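You operate a simulated robot arm through the tools that you are given. There is no shell and no other tool. Be economical: measure what you need, move in short steps, check, and stop when the job is done.

Carry out the task below with a simulated robot arm. There is one attempt and no reset: what you move stays moved.

JOB
Put things in order on the top of the long table. At the end: the brown hanging cedar block from the top of the long table stands where the pink bottle stood; the pink bottle stands where the teal compression sack stood; the white jar stands where the brown hanging cedar block stood; the teal compression sack stands where the blue cloth pad stood; the blue cloth pad stands on top of the blue book (marked "Tarucelo Rivers"); whatever was shut is shut again. Leave all else as you found it, and nothing knocked over.

The check looks at the end state, three seconds after you hand in, the way a careful person would. Anything else that was tipped, shoved, dropped, spilled or broken makes it a failure.

ROBOT AND FRAMES
A 7-joint arm with a two-finger parallel gripper, fixed in place. Base frame: the origin is at the foot of the arm, x ahead of it, y to its left, z up; the work surface is at about z = 0. Units: mm, rad, N and s.
With the tool pointing down near the work surface it reaches from about 240 to 620 mm from the base axis. Its first joint turns from -1.152 to 1.152 rad. Payload 2.6 kg.
The tool frame sits at the grasp point between the pads (the TCP): z along the fingers, y along the line on which they close. The tips reach 30 mm beyond it. Largest opening 94 mm; finger width 28, thickness 10; the body of the gripper, 50 by 96 mm, starts 55 mm behind the TCP.
Orientation is told as [roll, pitch, yaw] about the base's x, y, z axes, in that order, counted from this pose: with the fingers straight down and closing along the base's y, the tool's x points along the base's -x, its y along +y and its z along -z.

CONTROLS
- The arm moves only by the tool apply_moves. Its argument "deltas" is a list of rows, each an object (a shift or turn left out is 0, a gripper value left out holds the last) with "offset": the shift along the base's x, y, z in mm, a list of three; "angular": the turn, a rotation vector about the base's x, y, z in rad, a list of three; "jaw": the gripper command, from -1 (fully open) to 1 (shut), values between in proportion. In form: [{"offset": [tx, ty, tz], "angular": [wx, wy, wz], "jaw": jaw}, ...]. A call has 1 to 20 rows; each row shifts and turns the commanded pose from where the row before left it. Rows are played at 5 a second. More than 50 mm and 0.15 rad between two rows, or a gripper value outside its range, and nothing of the call is played. A pose out of reach is approached as far as the arm can. The call stops where the force on the tool passes 40 N (or 10 N more than at its start, if that is more) or the arm is blocked; 0.2 s more then pass. The fingers move at their own pace (about 72 mm/s each) and stop on an object; they squeeze with about 43 N. The grip force told is the motor's: it shows also when the fingers shut on nothing. Time passes only in rows, and 0.2 s behind the last, so rows that do not move let the fingers close. It gives the time, the measured TCP pose, the force on the tool (base axes), the opening and the grip force at its end, in the units of the frame above (readings bear some noise), and new pictures: "show" is both (left out), scene, wrist or none.
- Cameras (640 x 400 px; columns grow to the right, rows downward): "scene" is fixed at [21.3, 423.1, 559.4]; the picture's right is [-0.88, -0.48, 0.00], its down [-0.28, 0.52, -0.81] and it looks along [0.38, -0.71, -0.59] (base axes); focal length 353 px, centre (320, 200). "wrist" rides on the gripper at [-37, 0, -58] in the tool frame; the picture's right is [0.00, -1.00, 0.00], its down [0.97, 0.00, -0.24] and it looks along [0.24, 0.00, 0.97] (tool axes); focal length 218 px, centre (320, 200).
- probe_pixels(camera, pixels): there is no depth. For up to 12 entries [column, row, z] of the newest picture of that camera ("zoom" is the newest enlarged one), the place [x, y] in the base frame at which the ray of that pixel passes the height z, good to about 3 mm. No time passes.
- enlarge(camera, box): a new picture of the part [left, top, right, bottom] of that camera's present view, enlarged. No time passes.
- finish_job(): hands the job in; it is judged then, once.

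Go step by step. Measure first, check grasps and placings, and put right what went wrong. The budget is 80 turns and 120 pictures, counting those below and the enlarged ones. Unless the task says otherwise, let go and move clear before handing in, and close with one line.

The tools are called after ">>>" by a JSON object that holds its "api" and its "payload". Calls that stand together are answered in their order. apply_moves: Moves the arm, as the interface text tells. Its arguments: {"type":"object","properties":{"deltas":{"type":"array","items":{"type":"object","properties":{"offset":{"type":"array","items":{"type":"number"}},"angular":{"type":"array","items":{"type":"number"}},"jaw":{"type":"number"}}}},"show":{"type":"string","enum":["both","scene","wrist","none"]}},"required":["deltas"]} The other tools are called the same way: probe_pixels (camera, pixels) gives the place at which the rays of pixels pass given heights; enlarge (camera, box) takes an enlarged picture of a part of a camera's view; finish_job () hands the job in.

At the start:

```text
time: 0.0
ee_pos: [333.9, 63.4, 302.7]
tcp_rot: [0.001, 0.0, 0.0]
contact_force: [0.1, -0.1, 0.1]
finger_gap: 94.2
finger_force: 0.1
```

scene: 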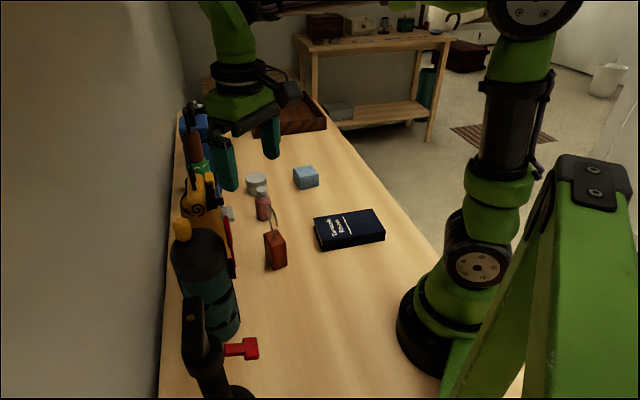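
wrist: 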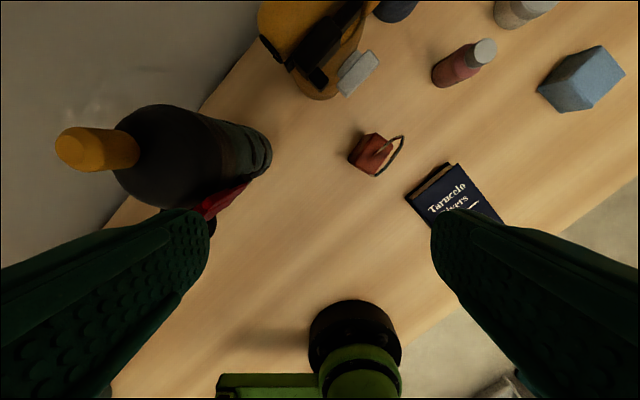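

The scene picture shows the jar (257,183), the bottle (263,205), the cedar block (275,248), a blue block (306,177) and the book (350,228). The teal sack is not clear yet, so I'll enlarge.

>>> {"api": "enlarge", "payload": {"camera": "scene", "box": [160, 80, 400, 280]}}

>>> {"api": "enlarge", "payload": {"camera": "wrist", "box": [240, 0, 640, 240]}}

```text
2.00 times, centred on (280, 180) of scene
```

zoom: 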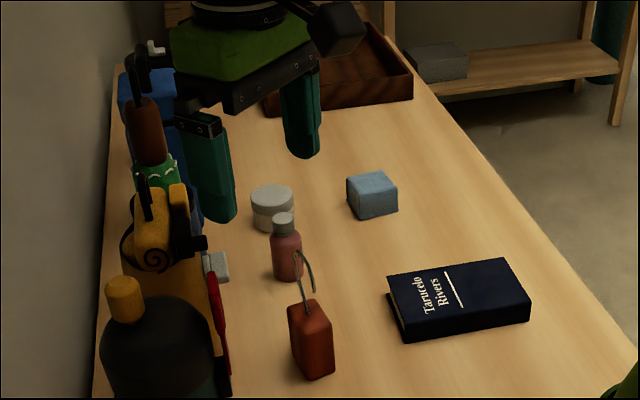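

```text
1.60 times, centred on (440, 120) of wrist
```

zoom: 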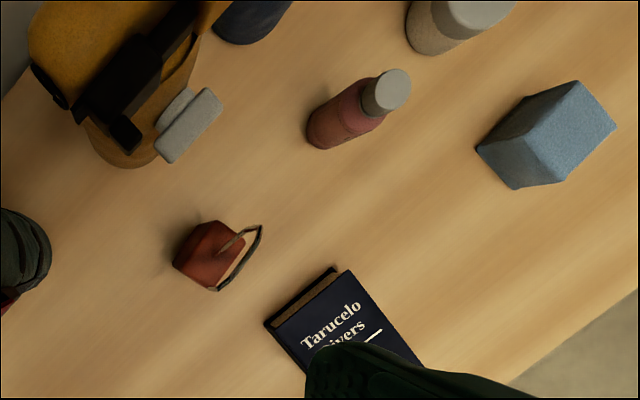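

The teal sack is not identified yet. I'll tilt the wrist to look ahead along the table and move the arm out of the scene camera's view.

>>> {"api": "apply_moves", "payload": {"deltas": [{"offset": [0, -30, 20], "angular": [0, -0.14, 0]}, {"offset": [0, -30, 20], "angular": [0, -0.14, 0]}, {"offset": [0, -30, 20], "angular": [0, -0.14, 0]}, {"offset": [0, -30, 10], "angular": [0, -0.14, 0]}, {"offset": [0, -30, 0], "angular": [0, -0.14, 0]}, {"offset": [0, 0, 0], "angular": [0, -0.1, 0]}]}}

```text
time: 1.4
ee_pos: [335.8, -86.1, 372.2]
tcp_rot: [0.0, -0.803, -0.001]
contact_force: [0.1, -1.0, 0.3]
finger_gap: 93.7
finger_force: 0.0
```

scene: 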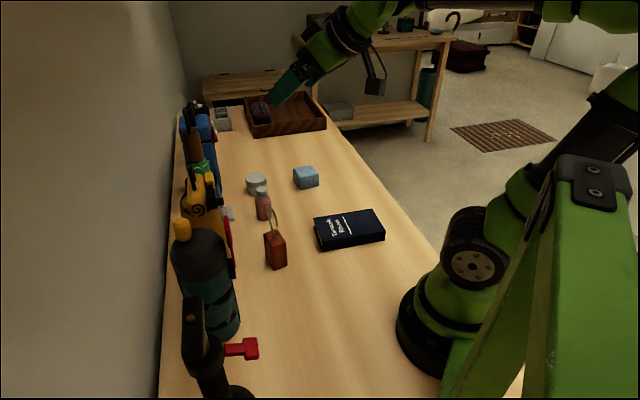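
wrist: 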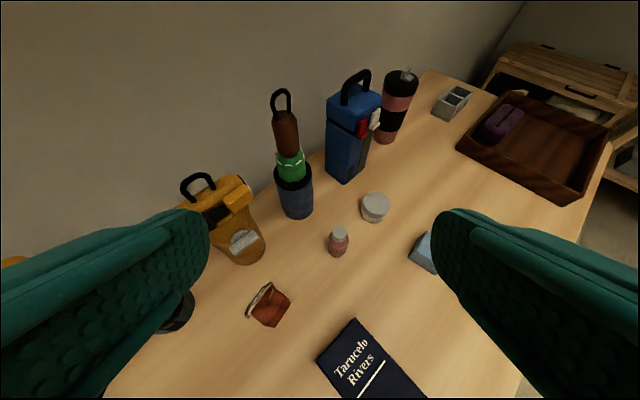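

>>> {"api": "enlarge", "payload": {"camera": "wrist", "box": [180, 40, 500, 240]}}

>>> {"api": "enlarge", "payload": {"camera": "wrist", "box": [400, 20, 640, 220]}}

>>> {"api": "enlarge", "payload": {"camera": "scene", "box": [160, 60, 360, 185]}}

```text
2.00 times, centred on (340, 140) of wrist
```

zoom: 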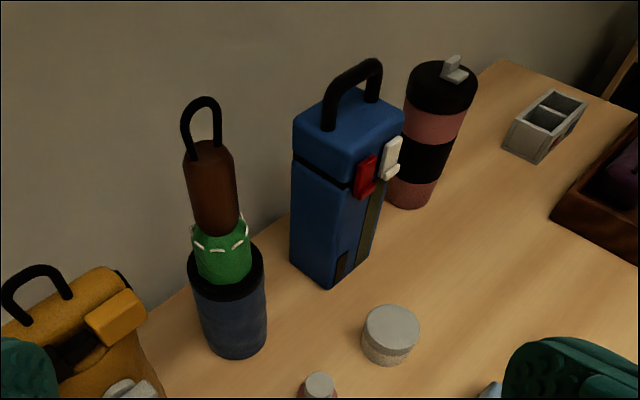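

```text
2.00 times, centred on (520, 120) of wrist
```

zoom: 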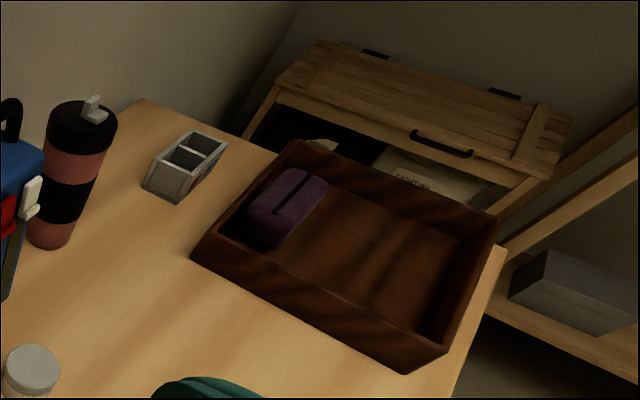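

```text
3.20 times, centred on (260, 122) of scene
```

zoom: 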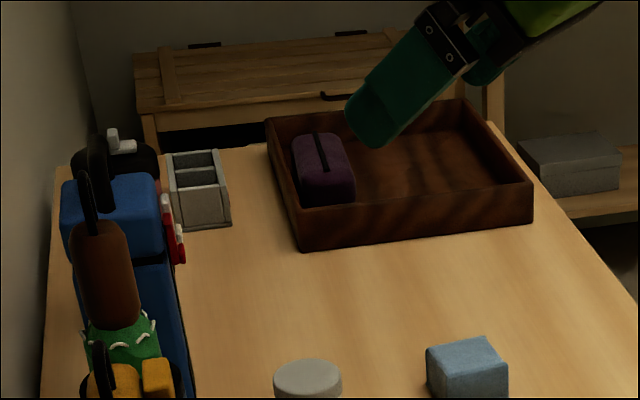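

No teal sack found yet. I'll look closely at the left-hand items and the shelf.

>>> {"api": "enlarge", "payload": {"camera": "scene", "box": [150, 200, 310, 400]}}

>>> {"api": "enlarge", "payload": {"camera": "scene", "box": [290, 0, 490, 140]}}

>>> {"api": "enlarge", "payload": {"camera": "scene", "box": [170, 100, 330, 220]}}

```text
2.00 times, centred on (230, 300) of scene
```

zoom: 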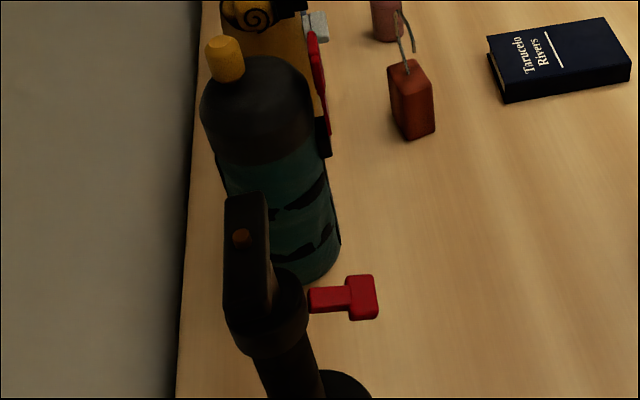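

```text
2.86 times, centred on (390, 70) of scene
```

zoom: 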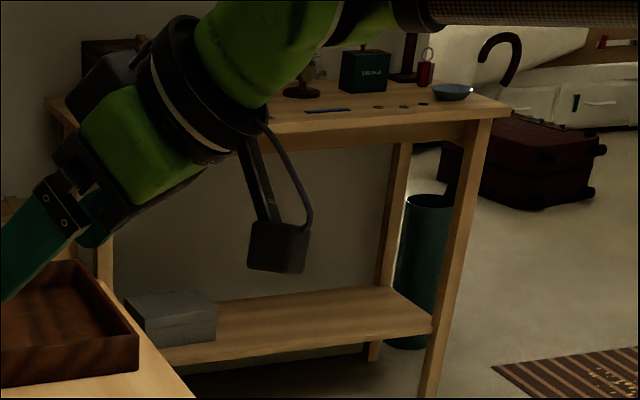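

```text
3.33 times, centred on (250, 160) of scene
```

zoom: 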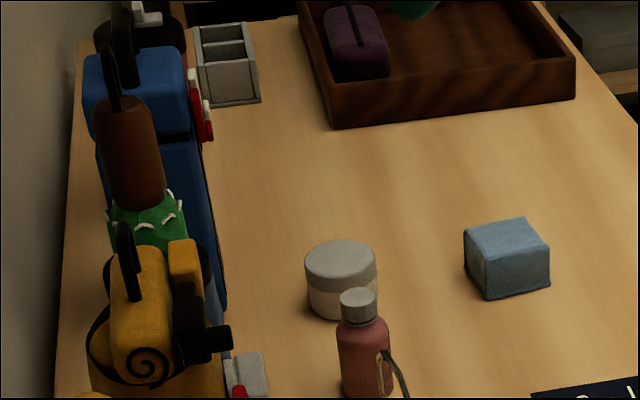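

Next I'll probe where things are, to see which parts of the table I haven't seen yet.

>>> {"api": "probe_pixels", "payload": {"camera": "scene", "pixels": [[276, 268, 0], [263, 218, 0], [257, 193, 0], [306, 186, 0], [350, 240, 0], [285, 130, 0], [222, 125, 0], [180, 398, 0], [180, 120, 0], [440, 260, 0], [345, 150, 0], [212, 335, 0]]}}

>>> {"api": "apply_moves", "payload": {"deltas": [{"offset": [-20, 40, 20], "angular": [0.14, 0, 0]}, {"offset": [-20, 40, 20], "angular": [0.14, 0, 0]}, {"offset": [-20, 40, 20], "angular": [0.14, 0, 0]}, {"offset": [0, 40, 20], "angular": [0, 0.14, 0]}, {"offset": [0, 40, 20], "angular": [0, 0.14, 0]}, {"offset": [0, 0, 0], "angular": [0, 0.14, 0]}, {"offset": [0, 0, 0], "angular": [0, 0.14, 0]}]}}

```text
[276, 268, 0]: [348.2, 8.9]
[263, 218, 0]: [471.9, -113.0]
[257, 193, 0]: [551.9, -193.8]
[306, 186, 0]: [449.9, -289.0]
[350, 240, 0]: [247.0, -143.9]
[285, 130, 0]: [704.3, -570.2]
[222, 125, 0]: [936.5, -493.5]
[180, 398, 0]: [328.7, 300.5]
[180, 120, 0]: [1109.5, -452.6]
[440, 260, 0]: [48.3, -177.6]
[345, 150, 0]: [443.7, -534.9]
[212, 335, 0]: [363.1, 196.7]
```

```text
time: 3.0
ee_pos: [274.5, 114.7, 473.0]
tcp_rot: [0.359, -0.185, -0.302]
contact_force: [-0.8, 0.7, 1.0]
finger_gap: 94.1
finger_force: 0.1
```

scene: 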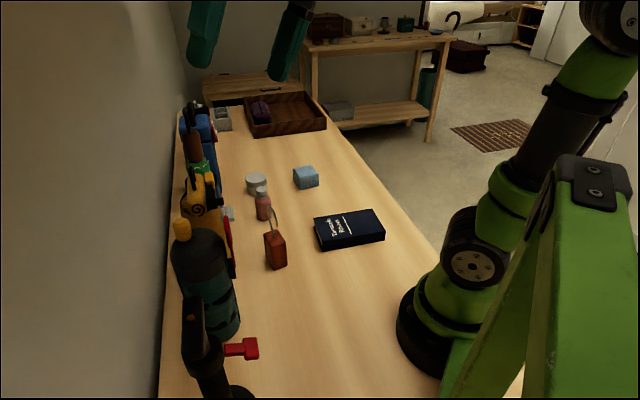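
wrist: 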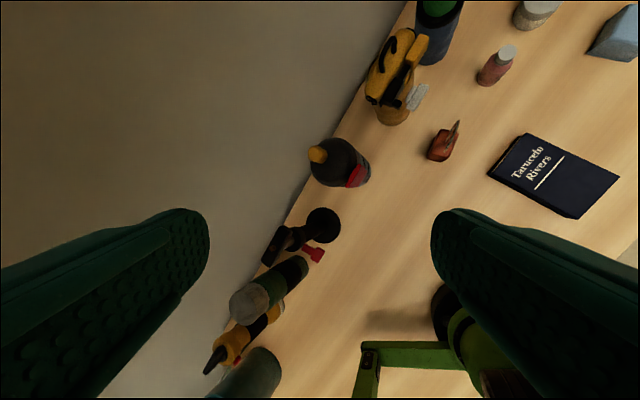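

There are more items along the wall towards the rear (pixels 240-310, 270-390). I'll look there.

>>> {"api": "enlarge", "payload": {"camera": "wrist", "box": [180, 120, 440, 400]}}

>>> {"api": "apply_moves", "payload": {"deltas": [{"offset": [0, 0, 0], "angular": [0, 0.14, 0]}, {"offset": [0, 0, 0], "angular": [0, 0.14, 0]}, {"offset": [0, 30, 0], "angular": [0, 0.14, 0]}, {"offset": [0, 30, 0], "angular": [0, 0.14, 0]}, {"offset": [0, 30, 0], "angular": [0, 0.1, 0]}], "show": "wrist"}}

```text
1.43 times, centred on (310, 260) of wrist
```

zoom: 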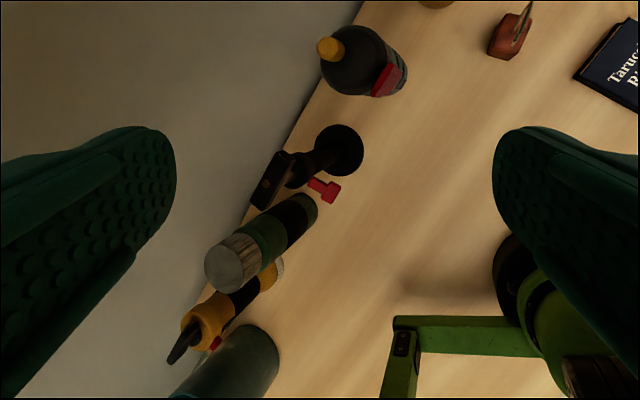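

```text
time: 3.9
ee_pos: [275.2, 144.8, 470.0]
tcp_rot: [0.206, 0.242, -0.318]
contact_force: [-2.3, -0.9, -3.1]
finger_gap: 94.1
finger_force: 0.0
stopped in row 4: the force on the tool passed its limit (the readings are from after the stop); the commanded pose is now the measured one
```

wrist: 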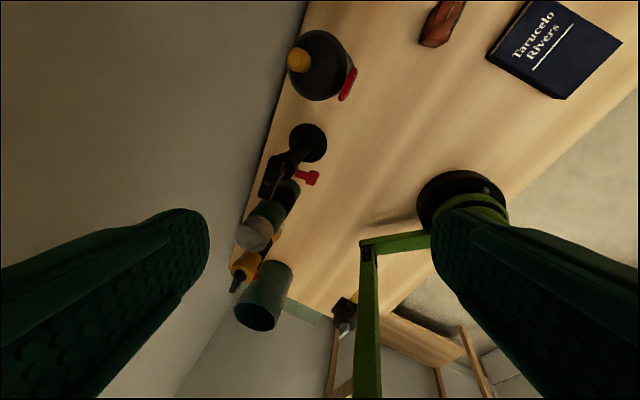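

The move met contact, most likely the wall. I'll back off and enlarge the rear area.

>>> {"api": "enlarge", "payload": {"camera": "wrist", "box": [200, 180, 400, 380]}}

>>> {"api": "apply_moves", "payload": {"deltas": [{"offset": [20, -40, 0]}, {"offset": [20, -40, 0], "angular": [0, -0.1, 0]}, {"offset": [0, -40, 0], "angular": [-0.1, -0.1, 0]}, {"offset": [0, -40, -20], "angular": [-0.1, -0.04, 0.1]}, {"offset": [0, -40, -20], "angular": [0, 0, 0.1]}, {"offset": [0, -40, -20], "angular": [0, 0, 0.1]}]}}

```text
2.00 times, centred on (300, 280) of wrist
```

zoom: 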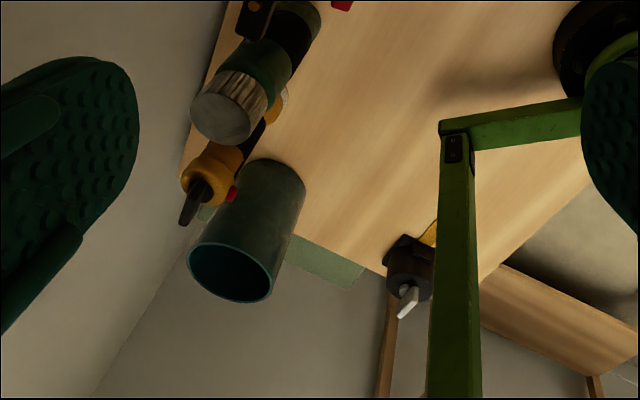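

```text
time: 5.3
ee_pos: [316.4, -95.0, 409.4]
tcp_rot: [0.089, -0.044, -0.013]
contact_force: [1.3, -0.6, -0.7]
finger_gap: 94.1
finger_force: 0.0
```

scene: 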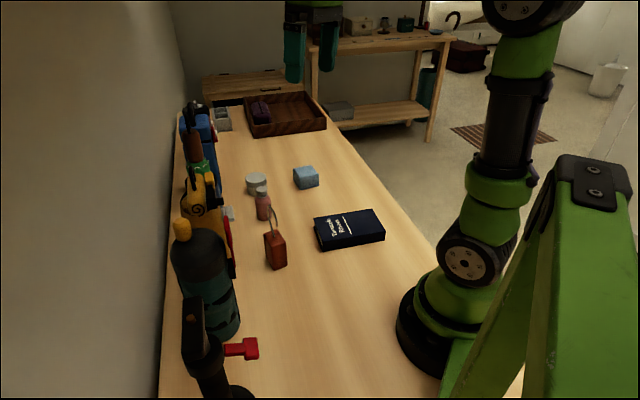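
wrist: 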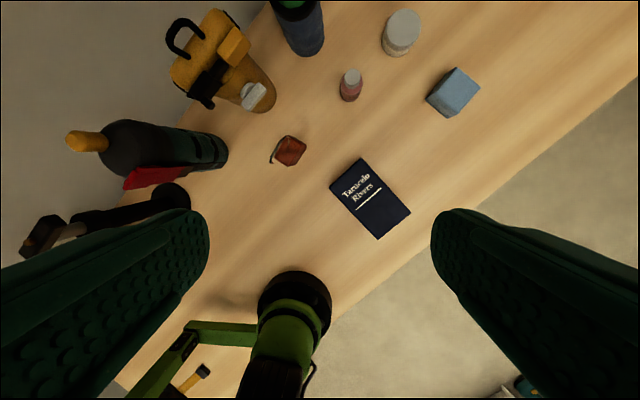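

The table seems to hold only one light-blue block in the open. I'll look from above the wall-side objects, between and behind them.

>>> {"api": "apply_moves", "payload": {"deltas": [{"offset": [20, 45, 0], "angular": [-0.09, 0.04, 0]}, {"offset": [20, 45, 0]}, {"offset": [20, 45, 0]}, {"offset": [10, 45, 0]}, {"offset": [0, 40, 0]}, {}]}}

```text
time: 6.6
ee_pos: [387.8, 40.7, 425.7]
tcp_rot: [-0.041, -0.051, -0.244]
contact_force: [0.3, 1.2, 0.3]
finger_gap: 94.2
finger_force: 0.1
stopped in row 6: the arm was blocked; the commanded pose is now the measured one
```

scene: 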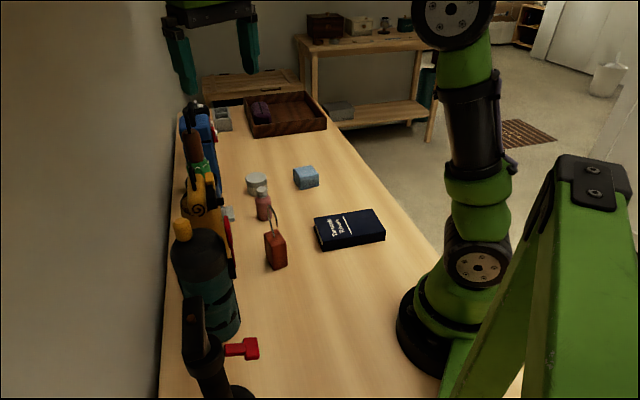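
wrist: 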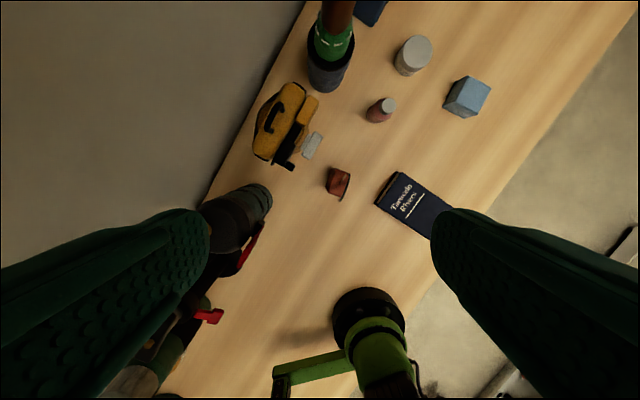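

The arm was blocked, by the wall or the mast. I'll check the wall line, and look closely at the wall items from here.

>>> {"api": "probe_pixels", "payload": {"camera": "wrist", "pixels": [[300, 20, 0], [205, 195, 0], [312, 145, 0], [635, 10, 0], [410, 290, 0]]}}

>>> {"api": "enlarge", "payload": {"camera": "wrist", "box": [200, 0, 500, 200]}}

```text
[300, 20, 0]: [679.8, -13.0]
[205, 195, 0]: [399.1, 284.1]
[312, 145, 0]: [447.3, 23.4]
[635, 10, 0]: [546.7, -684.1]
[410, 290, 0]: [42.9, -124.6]
```

```text
2.00 times, centred on (350, 100) of wrist
```

zoom: 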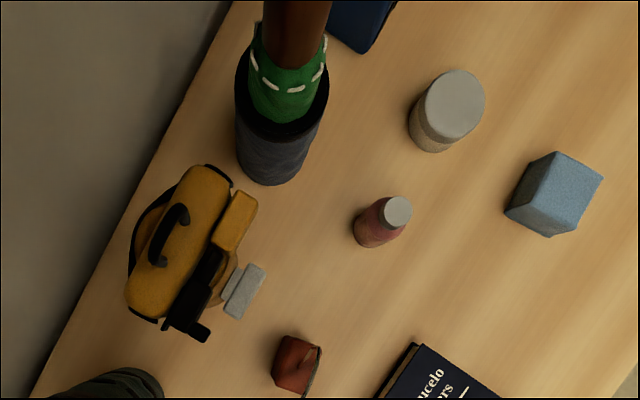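

I need better views of the blue block, the teal bottle and the yellow item. I'll enlarge those.

>>> {"api": "enlarge", "payload": {"camera": "scene", "box": [230, 150, 400, 256]}}

>>> {"api": "enlarge", "payload": {"camera": "scene", "box": [165, 165, 265, 345]}}

>>> {"api": "enlarge", "payload": {"camera": "scene", "box": [170, 90, 350, 200]}}

```text
3.76 times, centred on (315, 203) of scene
```

zoom: 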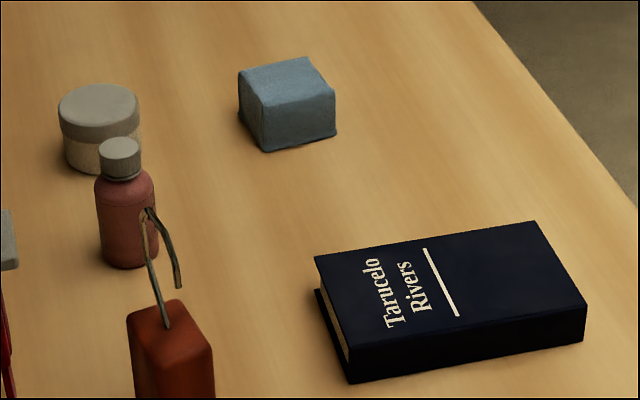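

```text
2.22 times, centred on (215, 255) of scene
```

zoom: 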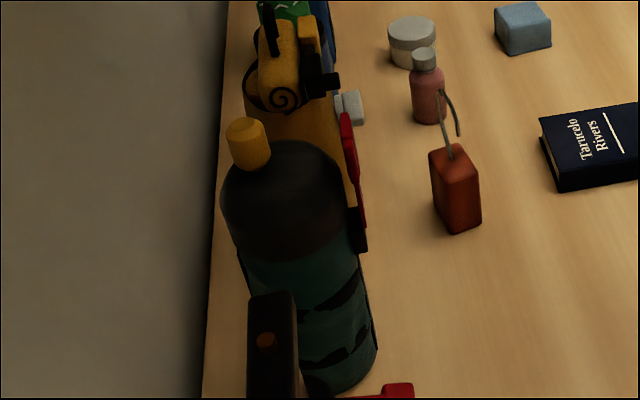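

```text
3.56 times, centred on (260, 145) of scene
```

zoom: 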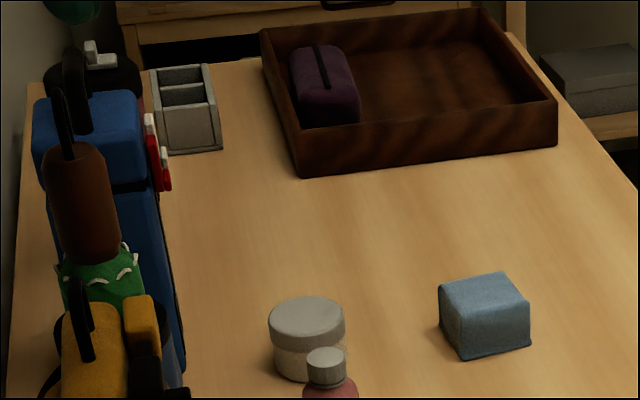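

The sack must be hidden behind a wall item, probably towards the black stand. I'll turn the wrist so the camera looks at the wall and the rear left.

>>> {"api": "apply_moves", "payload": {"deltas": [{"offset": [-10, -20, 0], "angular": [0, 0, -0.14]}, {"offset": [-20, -10, -10], "angular": [0, 0, -0.14]}, {"offset": [-20, 0, -10], "angular": [0, 0, -0.14]}, {"offset": [-20, 10, -10], "angular": [0, 0, -0.14]}, {"offset": [0, 10, 0], "angular": [0, 0, -0.14]}, {"offset": [0, 10, 0], "angular": [0.1, 0, -0.1]}, {"offset": [0, 0, 0], "angular": [0.14, 0, 0]}, {"offset": [0, 0, 0], "angular": [0.14, 0, 0]}, {"offset": [0, 0, 0], "angular": [0.14, 0, 0]}]}}

```text
time: 8.6
ee_pos: [318.1, 42.9, 393.8]
tcp_rot: [0.241, 0.397, -0.986]
contact_force: [0.2, 1.3, 1.1]
finger_gap: 94.0
finger_force: 0.1
```

scene: 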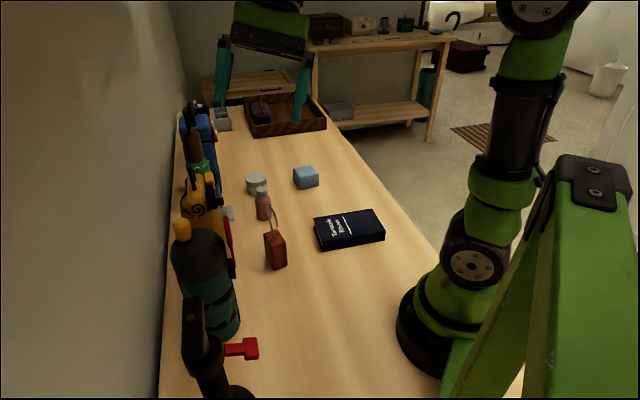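
wrist: 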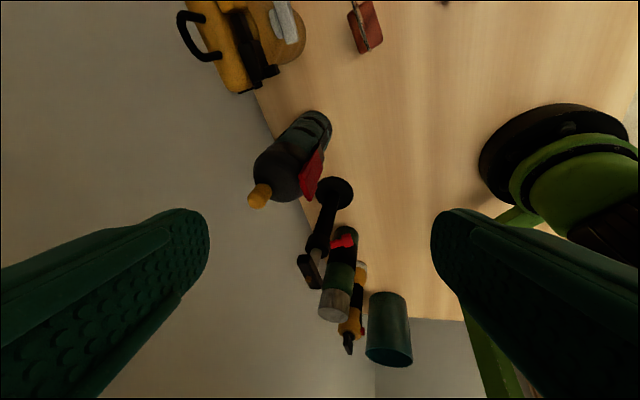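

Only one block is visible from here. The strips between the yellow item and the wall, and behind the teal bottle, are still hidden. I'll look along the wall from above the gap between bottle and yellow item.

>>> {"api": "apply_moves", "payload": {"deltas": [{"angular": [-0.13, 0, 0]}, {"angular": [-0.13, 0, 0]}, {"angular": [-0.13, 0, 0]}, {"angular": [-0.13, 0, 0]}, {"angular": [0, 0, 0.15], "offset": [0, 10, 0]}, {"angular": [0, 0, 0.15], "offset": [0, 10, 0]}, {"angular": [0, 0, 0.15], "offset": [10, 10, 0]}, {"angular": [0, 0, 0.15], "offset": [10, 10, -10]}, {"angular": [0, 0, 0.15], "offset": [10, 10, -10]}, {"angular": [0, -0.14, 0], "offset": [10, 10, -10]}, {"angular": [0, -0.14, 0], "offset": [10, 10, -10]}, {"angular": [0, -0.14, 0], "offset": [0, 10, 0]}, {"angular": [0, -0.14, 0]}, {"angular": [0, -0.14, 0]}]}}

```text
time: 11.6
ee_pos: [367.8, 124.6, 353.0]
tcp_rot: [0.207, -0.714, -0.384]
contact_force: [-0.6, 0.8, 0.6]
finger_gap: 93.8
finger_force: 0.0
```

scene: 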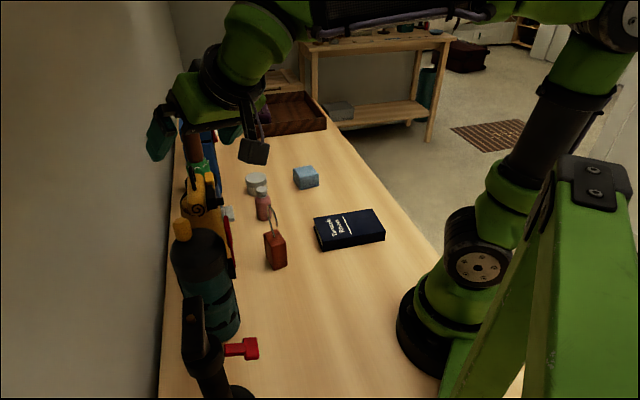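
wrist: 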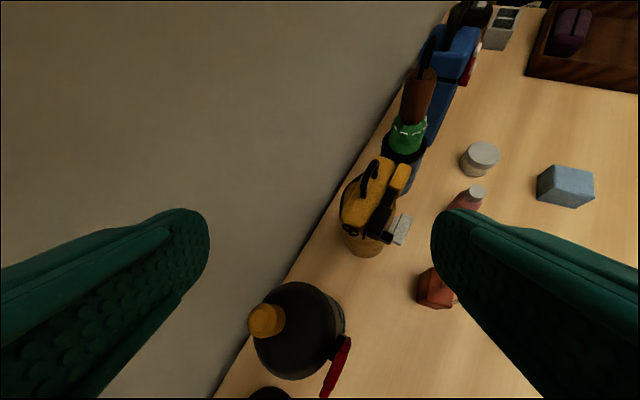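

Nothing sits behind the yellow item. I'll check the gap near the mug and the blue box.

>>> {"api": "enlarge", "payload": {"camera": "wrist", "box": [320, 0, 520, 280]}}

>>> {"api": "enlarge", "payload": {"camera": "wrist", "box": [440, 0, 640, 110]}}

```text
1.43 times, centred on (420, 140) of wrist
```

zoom: 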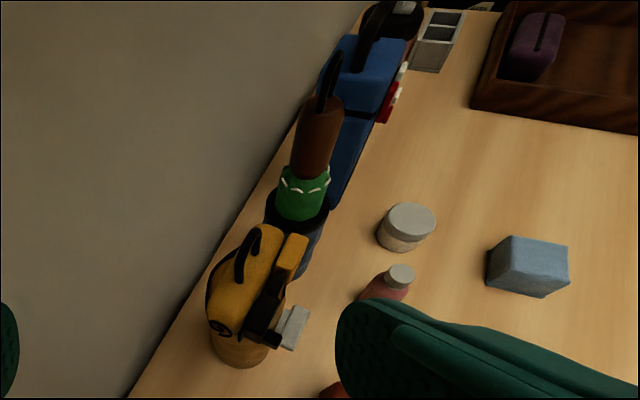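

```text
3.20 times, centred on (540, 55) of wrist
```

zoom: 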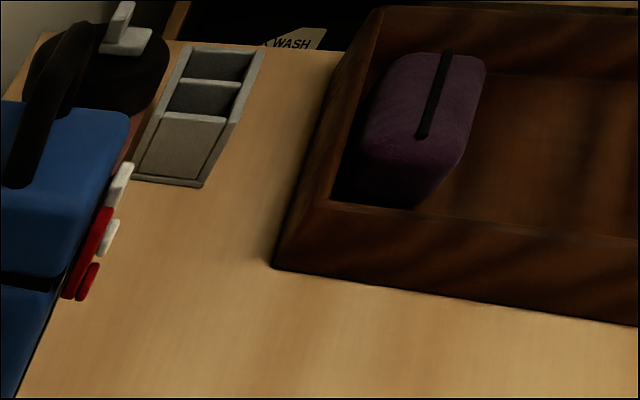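

Nothing there either. I'll look at the rear-left row (stand, green cylinder, tube) from closer to the wall.

>>> {"api": "apply_moves", "payload": {"deltas": [{"angular": [0, 0.14, 0]}, {"angular": [0, 0.14, 0]}, {"angular": [0, 0.14, 0], "offset": [-15, 0, 0]}, {"angular": [0, 0.14, 0], "offset": [-15, 0, 0]}, {"angular": [0, 0.14, 0], "offset": [-15, 0, 0]}, {"angular": [0, 0, -0.15], "offset": [-15, 10, 0]}, {"angular": [0, 0, -0.15], "offset": [-10, 10, 0]}, {"angular": [0, 0, -0.15], "offset": [0, 10, 0]}, {"angular": [0.1, 0.1, 0]}, {"angular": [0.1, 0.1, 0]}], "show": "wrist"}}

>>> {"api": "enlarge", "payload": {"camera": "wrist", "box": [200, 100, 480, 380]}}

```text
time: 13.8
ee_pos: [298.9, 151.9, 351.2]
tcp_rot: [-0.026, 0.24, -0.742]
contact_force: [-0.9, 0.1, -0.1]
finger_gap: 93.9
finger_force: 0.1
```

wrist: 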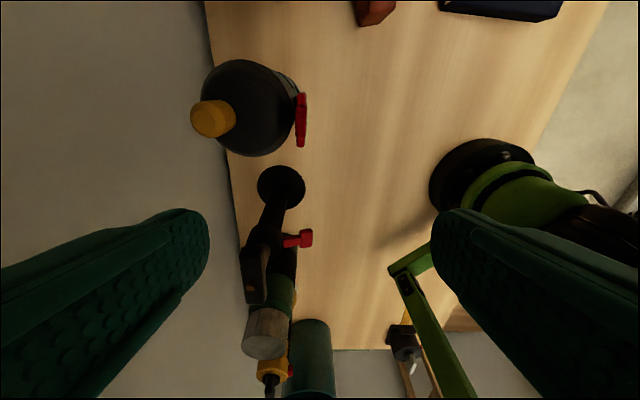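

```text
1.43 times, centred on (340, 240) of wrist
```

zoom: 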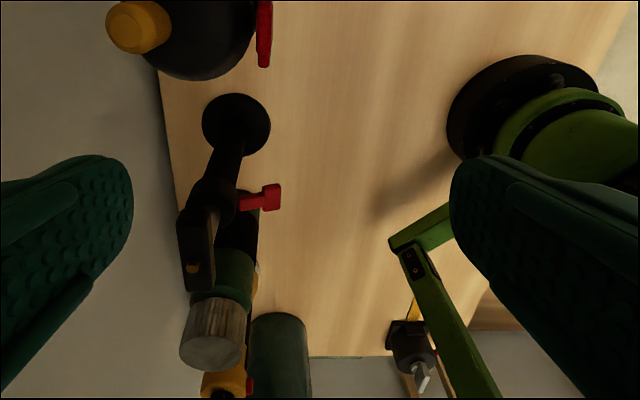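

Still no sack. I'll probe where these rear items stand and zoom closely between them.

>>> {"api": "probe_pixels", "payload": {"camera": "wrist", "pixels": [[282, 188, 0], [285, 255, 0], [315, 330, 0], [235, 190, 0], [290, 130, 0], [340, 350, 0], [300, 300, 0]]}}

>>> {"api": "enlarge", "payload": {"camera": "wrist", "box": [220, 160, 360, 248]}}

>>> {"api": "enlarge", "payload": {"camera": "wrist", "box": [220, 230, 360, 398]}}

```text
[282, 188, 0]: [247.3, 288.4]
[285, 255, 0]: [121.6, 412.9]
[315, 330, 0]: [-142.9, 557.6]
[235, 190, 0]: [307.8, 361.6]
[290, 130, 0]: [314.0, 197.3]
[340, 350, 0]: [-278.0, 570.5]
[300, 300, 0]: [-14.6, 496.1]
```

```text
4.55 times, centred on (290, 204) of wrist
```

zoom: 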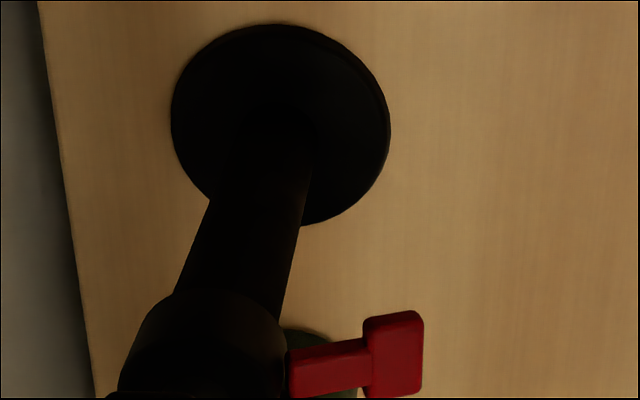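

```text
2.38 times, centred on (290, 314) of wrist
```

zoom: 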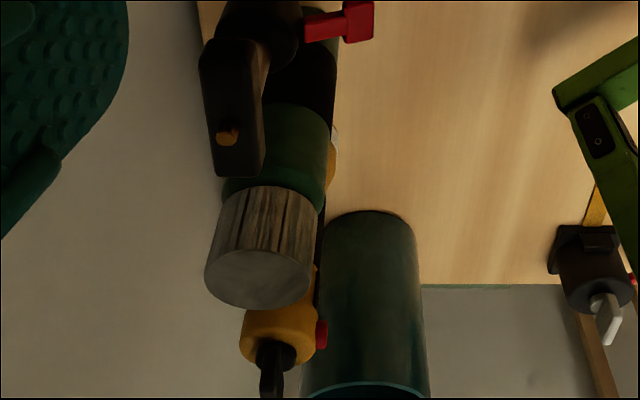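

The table is clear elsewhere, and the teal body beside the wall has strap-like lines. I'll take a lower, closer side view of it and the yellow item.

>>> {"api": "apply_moves", "payload": {"deltas": [{"angular": [-0.1, -0.1, 0], "offset": [0, -30, 0]}, {"angular": [-0.1, -0.1, 0], "offset": [0, -30, 0]}, {"angular": [0, 0, -0.14], "offset": [5, -30, 0]}, {"angular": [0, 0, -0.14], "offset": [5, -30, -10]}, {"angular": [0, 0, -0.14], "offset": [5, -30, -20]}, {"angular": [0, 0, -0.14], "offset": [5, 0, -20]}, {"angular": [0.14, 0, 0], "offset": [5, 0, -20]}, {"angular": [0.14, 0, 0], "offset": [5, 0, -20]}, {"angular": [0.14, 0, 0], "offset": [0, 0, 0]}, {"angular": [0.14, 0, 0], "offset": [0, 0, 0]}, {"angular": [0.14, 0, 0], "offset": [0, 0, 0]}]}}

```text
time: 16.2
ee_pos: [328.7, 2.4, 262.4]
tcp_rot: [0.178, 0.624, -1.23]
contact_force: [-0.4, -1.0, -1.0]
finger_gap: 93.8
finger_force: 0.1
```

scene: 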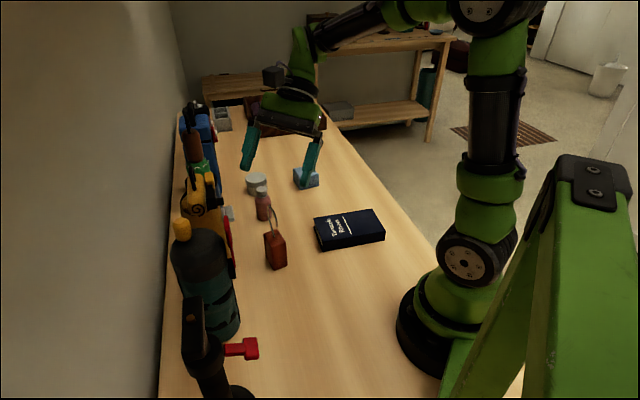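
wrist: 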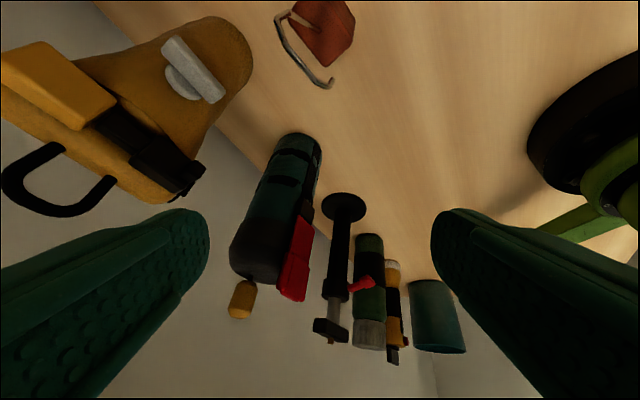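

>>> {"api": "enlarge", "payload": {"camera": "wrist", "box": [200, 110, 380, 330]}}

>>> {"api": "enlarge", "payload": {"camera": "wrist", "box": [0, 0, 260, 220]}}

```text
1.82 times, centred on (290, 220) of wrist
```

zoom: 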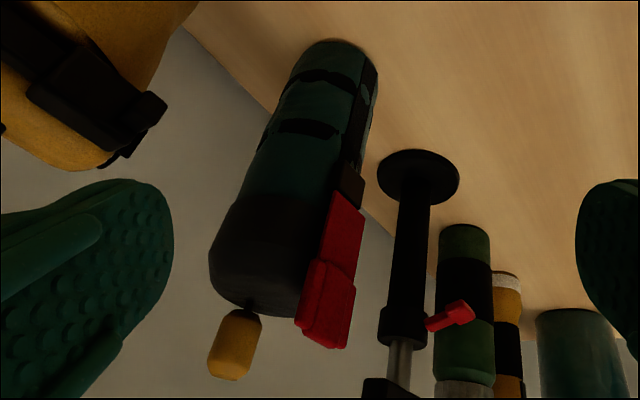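

```text
1.82 times, centred on (130, 110) of wrist
```

zoom: 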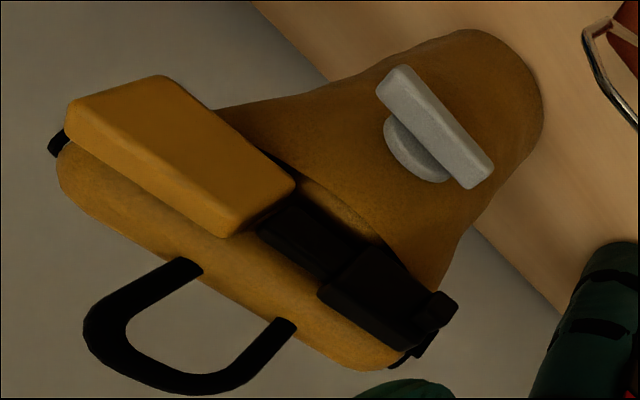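

The teal item has black straps, a red buckle and an orange cord toggle, so it is the compression sack. I'll triangulate its geometry.

>>> {"api": "probe_pixels", "payload": {"camera": "scene", "pixels": [[182, 230, 200], [182, 230, 240], [240, 322, 0], [206, 342, 0], [170, 250, 170], [225, 250, 170], [170, 250, 200], [225, 250, 200]]}}

>>> {"api": "probe_pixels", "payload": {"camera": "wrist", "pixels": [[242, 300, 200], [242, 300, 240], [285, 140, 0], [322, 152, 0], [300, 132, 0], [232, 245, 170], [232, 245, 200], [300, 275, 170]]}}

```text
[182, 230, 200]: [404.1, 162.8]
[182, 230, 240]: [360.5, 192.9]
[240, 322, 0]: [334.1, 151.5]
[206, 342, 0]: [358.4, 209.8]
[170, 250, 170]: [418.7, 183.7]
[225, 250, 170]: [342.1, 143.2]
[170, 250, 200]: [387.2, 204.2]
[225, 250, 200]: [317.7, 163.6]
```

```text
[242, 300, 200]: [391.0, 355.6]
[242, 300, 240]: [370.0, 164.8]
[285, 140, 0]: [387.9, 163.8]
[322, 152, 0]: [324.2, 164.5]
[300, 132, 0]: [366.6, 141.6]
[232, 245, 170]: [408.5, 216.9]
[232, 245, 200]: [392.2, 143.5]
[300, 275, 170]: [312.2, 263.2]
```

The sack base is about (358,185), roughly 84 mm across and 205 mm tall, with the toggle at z≈235. The gripper opens 94 mm, so it can be grasped along the wall direction, clear of the buckle.

Order will be pad → book, sack → pad spot, bottle → sack spot, block → bottle spot, jar → block spot. First I'll go above the pad with the tool straight down.

>>> {"api": "apply_moves", "payload": {"deltas": [{"angular": [-0.14, 0, 0], "offset": [0, -20, 0]}, {"angular": [-0.14, 0, 0], "offset": [0, -30, 0]}, {"angular": [-0.14, 0, 0], "offset": [0, -30, 0]}, {"angular": [-0.14, 0, 0], "offset": [0, -30, 0]}, {"angular": [-0.14, 0, 0], "offset": [0, -30, 0]}, {"angular": [0, 0, 0.145], "offset": [10, -30, 0]}, {"angular": [0, 0, 0.145], "offset": [10, -30, 0]}, {"angular": [0, 0, 0.145], "offset": [10, -30, 0]}, {"angular": [0, 0, 0.145], "offset": [10, -20, 0]}, {"angular": [0, 0, 0.145], "offset": [10, -10, 0]}, {"angular": [0, 0, 0.145], "offset": [10, -10, 0]}, {"angular": [0, 0, 0.145], "offset": [10, 0, 0]}, {"angular": [0, 0, 0.145], "offset": [0, 0, 0]}, {"angular": [0, 0, 0.144], "offset": [0, 0, 0]}], "show": "wrist"}}

```text
time: 19.2
ee_pos: [398.3, -266.3, 263.0]
tcp_rot: [-0.039, -0.046, 0.011]
contact_force: [-0.6, 0.3, 0.1]
finger_gap: 94.0
finger_force: 0.1
```

wrist: 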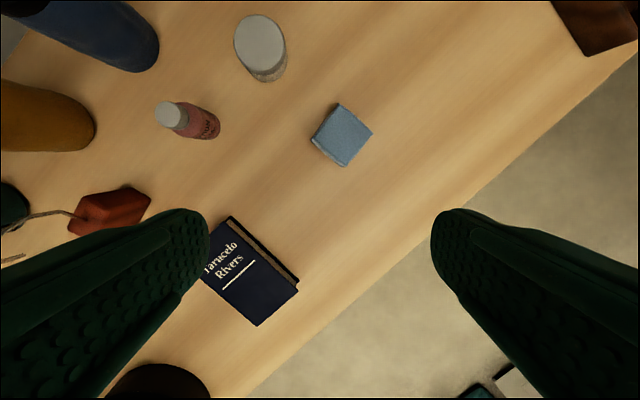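

The pad is at (341,135), and I can see the jar (262,45), bottle (190,120) and book (255,272). I'll probe these for positions.

>>> {"api": "enlarge", "payload": {"camera": "wrist", "box": [140, 0, 400, 170]}}

>>> {"api": "probe_pixels", "payload": {"camera": "wrist", "pixels": [[339, 103, 35], [373, 134, 35], [344, 161, 35], [312, 137, 35], [338, 167, 0], [310, 140, 0], [230, 216, 25], [298, 291, 25], [257, 325, 25], [272, 80, 0], [207, 130, 0]]}}

```text
2.35 times, centred on (270, 85) of wrist
```

zoom: 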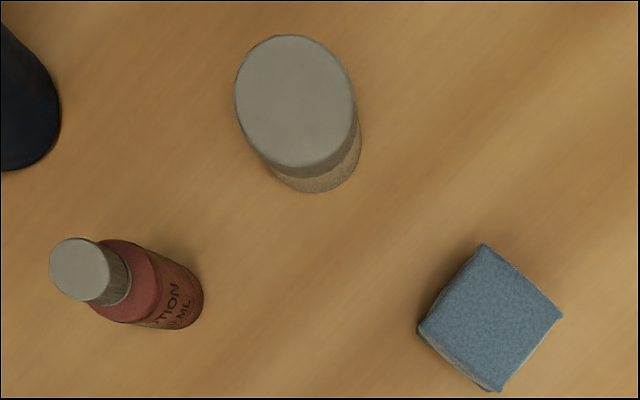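

```text
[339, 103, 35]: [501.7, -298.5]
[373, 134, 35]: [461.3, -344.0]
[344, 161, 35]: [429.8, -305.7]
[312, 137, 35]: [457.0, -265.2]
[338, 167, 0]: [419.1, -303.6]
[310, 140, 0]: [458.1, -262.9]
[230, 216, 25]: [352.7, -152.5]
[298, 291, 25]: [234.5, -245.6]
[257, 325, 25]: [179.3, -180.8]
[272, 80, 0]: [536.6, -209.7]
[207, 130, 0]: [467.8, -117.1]
```

I'll cross-check the pad's height and corners with the scene camera.

>>> {"api": "probe_pixels", "payload": {"camera": "scene", "pixels": [[300.6, 189.7, 0], [319.5, 185.2, 0], [299.6, 178.3, 30], [319.3, 174.3, 30], [293.2, 169, 30], [311.8, 165, 30], [299.6, 178.3, 40], [319.3, 174.3, 40], [293.2, 169, 40], [311.8, 165, 40]]}}

>>> {"api": "apply_moves", "payload": {"deltas": [{"offset": [20, -25, 0], "angular": [0.039, 0.046, -0.01]}, {"offset": [20, -10, 0]}, {}], "show": "wrist"}}

```text
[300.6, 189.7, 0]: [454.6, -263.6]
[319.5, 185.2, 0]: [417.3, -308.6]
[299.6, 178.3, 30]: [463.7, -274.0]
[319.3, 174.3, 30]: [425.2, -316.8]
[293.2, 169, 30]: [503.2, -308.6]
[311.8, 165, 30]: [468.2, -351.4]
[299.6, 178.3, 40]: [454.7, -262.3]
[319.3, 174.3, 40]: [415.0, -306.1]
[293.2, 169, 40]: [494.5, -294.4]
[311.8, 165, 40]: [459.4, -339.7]
```

```text
time: 20.0
ee_pos: [438.3, -301.9, 262.2]
tcp_rot: [0.001, -0.001, -0.004]
contact_force: [-0.6, 0.9, -0.6]
finger_gap: 93.8
finger_force: 0.1
```

wrist: 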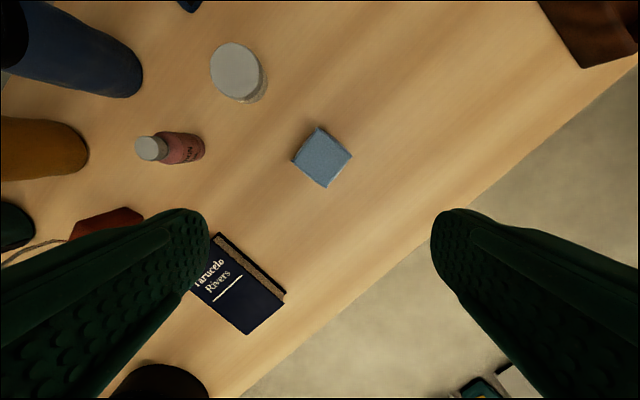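

The pad is about 38 mm tall, centred near (456,-301). I'll refine it and the book from this level view.

>>> {"api": "enlarge", "payload": {"camera": "wrist", "box": [260, 100, 380, 210]}}

>>> {"api": "probe_pixels", "payload": {"camera": "wrist", "pixels": [[318, 127, 38], [352, 156, 38], [325, 187, 38], [293, 158, 38], [218, 233, 25], [285, 295, 25], [247, 333, 25], [218, 233, 35], [285, 295, 35], [247, 333, 35]]}}

>>> {"api": "probe_pixels", "payload": {"camera": "scene", "pixels": [[346, 249, 0], [384.5, 240, 0], [315, 221, 25], [372, 209, 25], [384, 233, 25], [321, 239, 25], [315, 221, 35], [372, 209, 35], [384, 233, 35], [321, 239, 35]]}}

>>> {"api": "enlarge", "payload": {"camera": "scene", "box": [300, 195, 400, 258]}}

```text
3.64 times, centred on (320, 155) of wrist
```

zoom: 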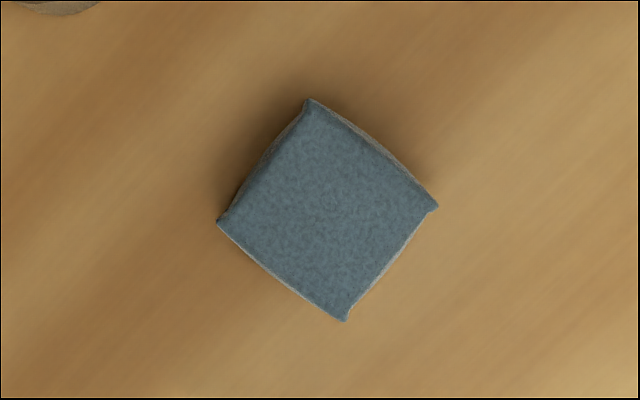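

```text
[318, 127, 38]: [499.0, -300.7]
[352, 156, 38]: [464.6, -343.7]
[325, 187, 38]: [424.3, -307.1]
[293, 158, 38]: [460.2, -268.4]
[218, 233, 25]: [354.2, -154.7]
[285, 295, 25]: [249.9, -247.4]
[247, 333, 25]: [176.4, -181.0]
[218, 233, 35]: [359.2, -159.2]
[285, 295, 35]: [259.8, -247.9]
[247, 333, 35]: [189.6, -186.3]
```

```text
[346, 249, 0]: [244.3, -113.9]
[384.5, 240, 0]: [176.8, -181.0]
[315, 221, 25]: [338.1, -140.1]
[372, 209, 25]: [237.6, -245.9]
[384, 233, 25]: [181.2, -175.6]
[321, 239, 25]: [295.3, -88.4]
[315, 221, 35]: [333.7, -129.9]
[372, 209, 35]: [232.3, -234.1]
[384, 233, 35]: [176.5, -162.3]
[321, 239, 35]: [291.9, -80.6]
```

```text
6.35 times, centred on (350, 226) of scene
```

zoom: 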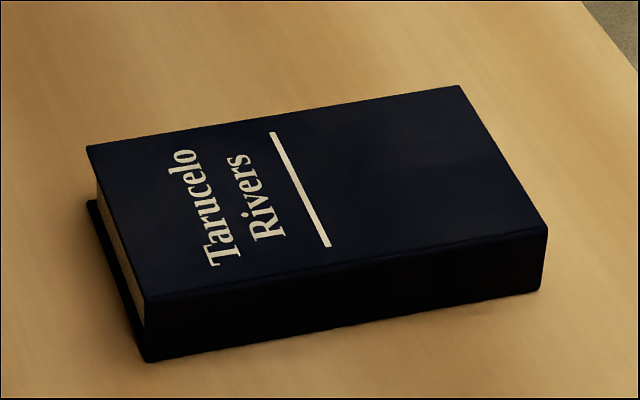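

>>> {"api": "probe_pixels", "payload": {"camera": "scene", "pixels": [[384.6, 240.2, 0], [322.9, 251.2, 0], [385.7, 230.4, 28], [323.2, 241.3, 28], [313.3, 217.7, 28], [372, 208.2, 28], [385.7, 230.4, 34], [323.2, 241.3, 34], [313.3, 217.7, 34], [372, 208.2, 34]]}}

>>> {"api": "apply_moves", "payload": {"deltas": [{"offset": [5, 0, -40], "angular": [0, 0, -0.14]}, {"offset": [5, 0, -40], "angular": [0, 0, -0.14]}, {"offset": [5, 0, -20], "angular": [0, 0, -0.14]}, {"offset": [5.5, -1, 0], "angular": [0, 0, -0.14]}, {"offset": [0, 0, 0], "angular": [0, 0, -0.143]}, {}], "show": "both"}}

```text
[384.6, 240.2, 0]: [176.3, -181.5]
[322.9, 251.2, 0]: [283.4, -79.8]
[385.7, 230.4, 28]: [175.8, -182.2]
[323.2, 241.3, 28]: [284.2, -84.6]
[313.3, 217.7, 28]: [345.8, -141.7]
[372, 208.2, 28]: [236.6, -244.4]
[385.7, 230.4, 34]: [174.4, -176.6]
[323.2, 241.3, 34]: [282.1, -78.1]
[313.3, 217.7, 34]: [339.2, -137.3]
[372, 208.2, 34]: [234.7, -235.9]
```

```text
time: 21.4
ee_pos: [458.0, -303.6, 163.5]
tcp_rot: [0.0, -0.002, -0.708]
contact_force: [0.0, 0.2, -0.4]
finger_gap: 94.2
finger_force: 0.0
```

scene: 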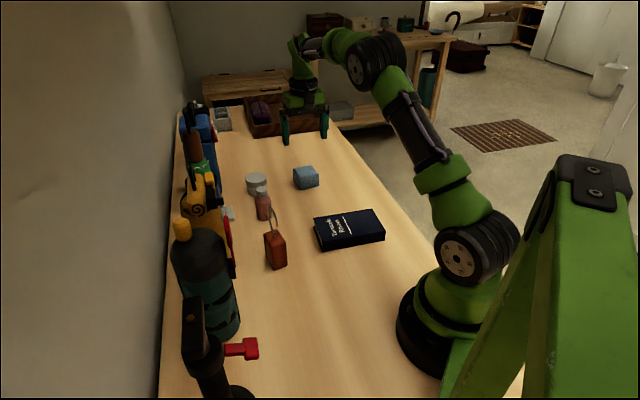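
wrist: 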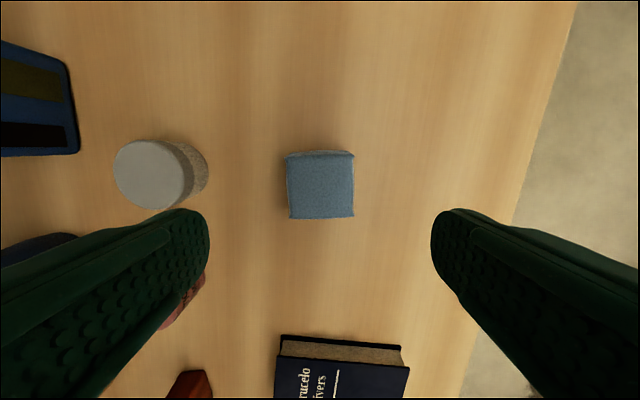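

The pad sits squarely between the fingers, centred at column 320. I'll descend so the tips are about 6 mm above the table and close.

>>> {"api": "apply_moves", "payload": {"deltas": [{"offset": [1, 0, -45]}, {"offset": [0, 0, -45]}, {"offset": [0, 0, -25]}, {"offset": [0, 0, -12]}, {"jaw": 1}, {"jaw": 1}, {"jaw": 1}, {"jaw": 1}]}}

```text
time: 23.2
ee_pos: [460.4, -300.6, 36.4]
tcp_rot: [0.0, -0.003, -0.706]
contact_force: [0.7, 0.5, 0.1]
finger_gap: 65.8
finger_force: 43.8
```

scene: 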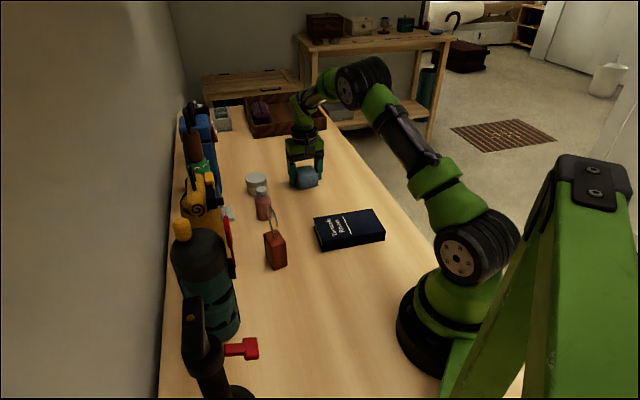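
wrist: 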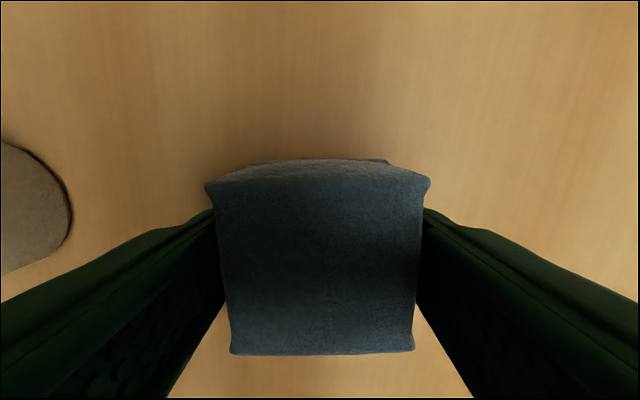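

The pad is held (gap 65.8) and was centred near (463,-303), with its top level with the TCP. I'll lift it and carry it above the book centre (261,-163).

>>> {"api": "apply_moves", "payload": {"deltas": [{"offset": [0, 0, 30]}, {"offset": [0, 0, 40]}, {"offset": [0, 0, 30]}, {"offset": [-35, 25, 0]}, {"offset": [-35, 25, 0], "angular": [0, 0, -0.065]}, {"offset": [-35, 25, 0], "angular": [0, 0, -0.065]}, {"offset": [-35, 25, 0]}, {"offset": [-35, 25, 0]}, {"offset": [-26, 18, 0]}, {}]}}

```text
time: 25.4
ee_pos: [258.6, -159.8, 138.0]
tcp_rot: [-0.001, -0.001, -0.836]
contact_force: [0.8, -0.3, 0.8]
finger_gap: 65.5
finger_force: 43.4
```

scene: 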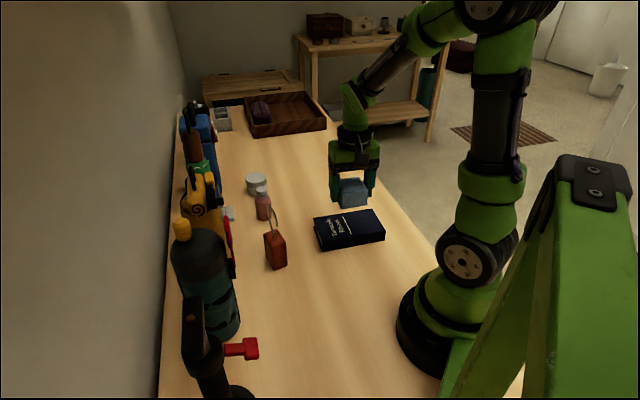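
wrist: 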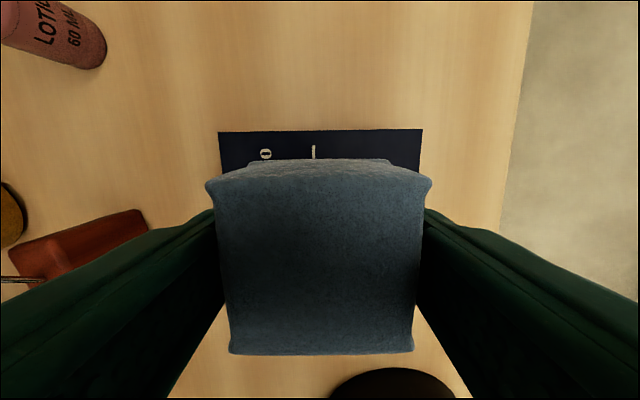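

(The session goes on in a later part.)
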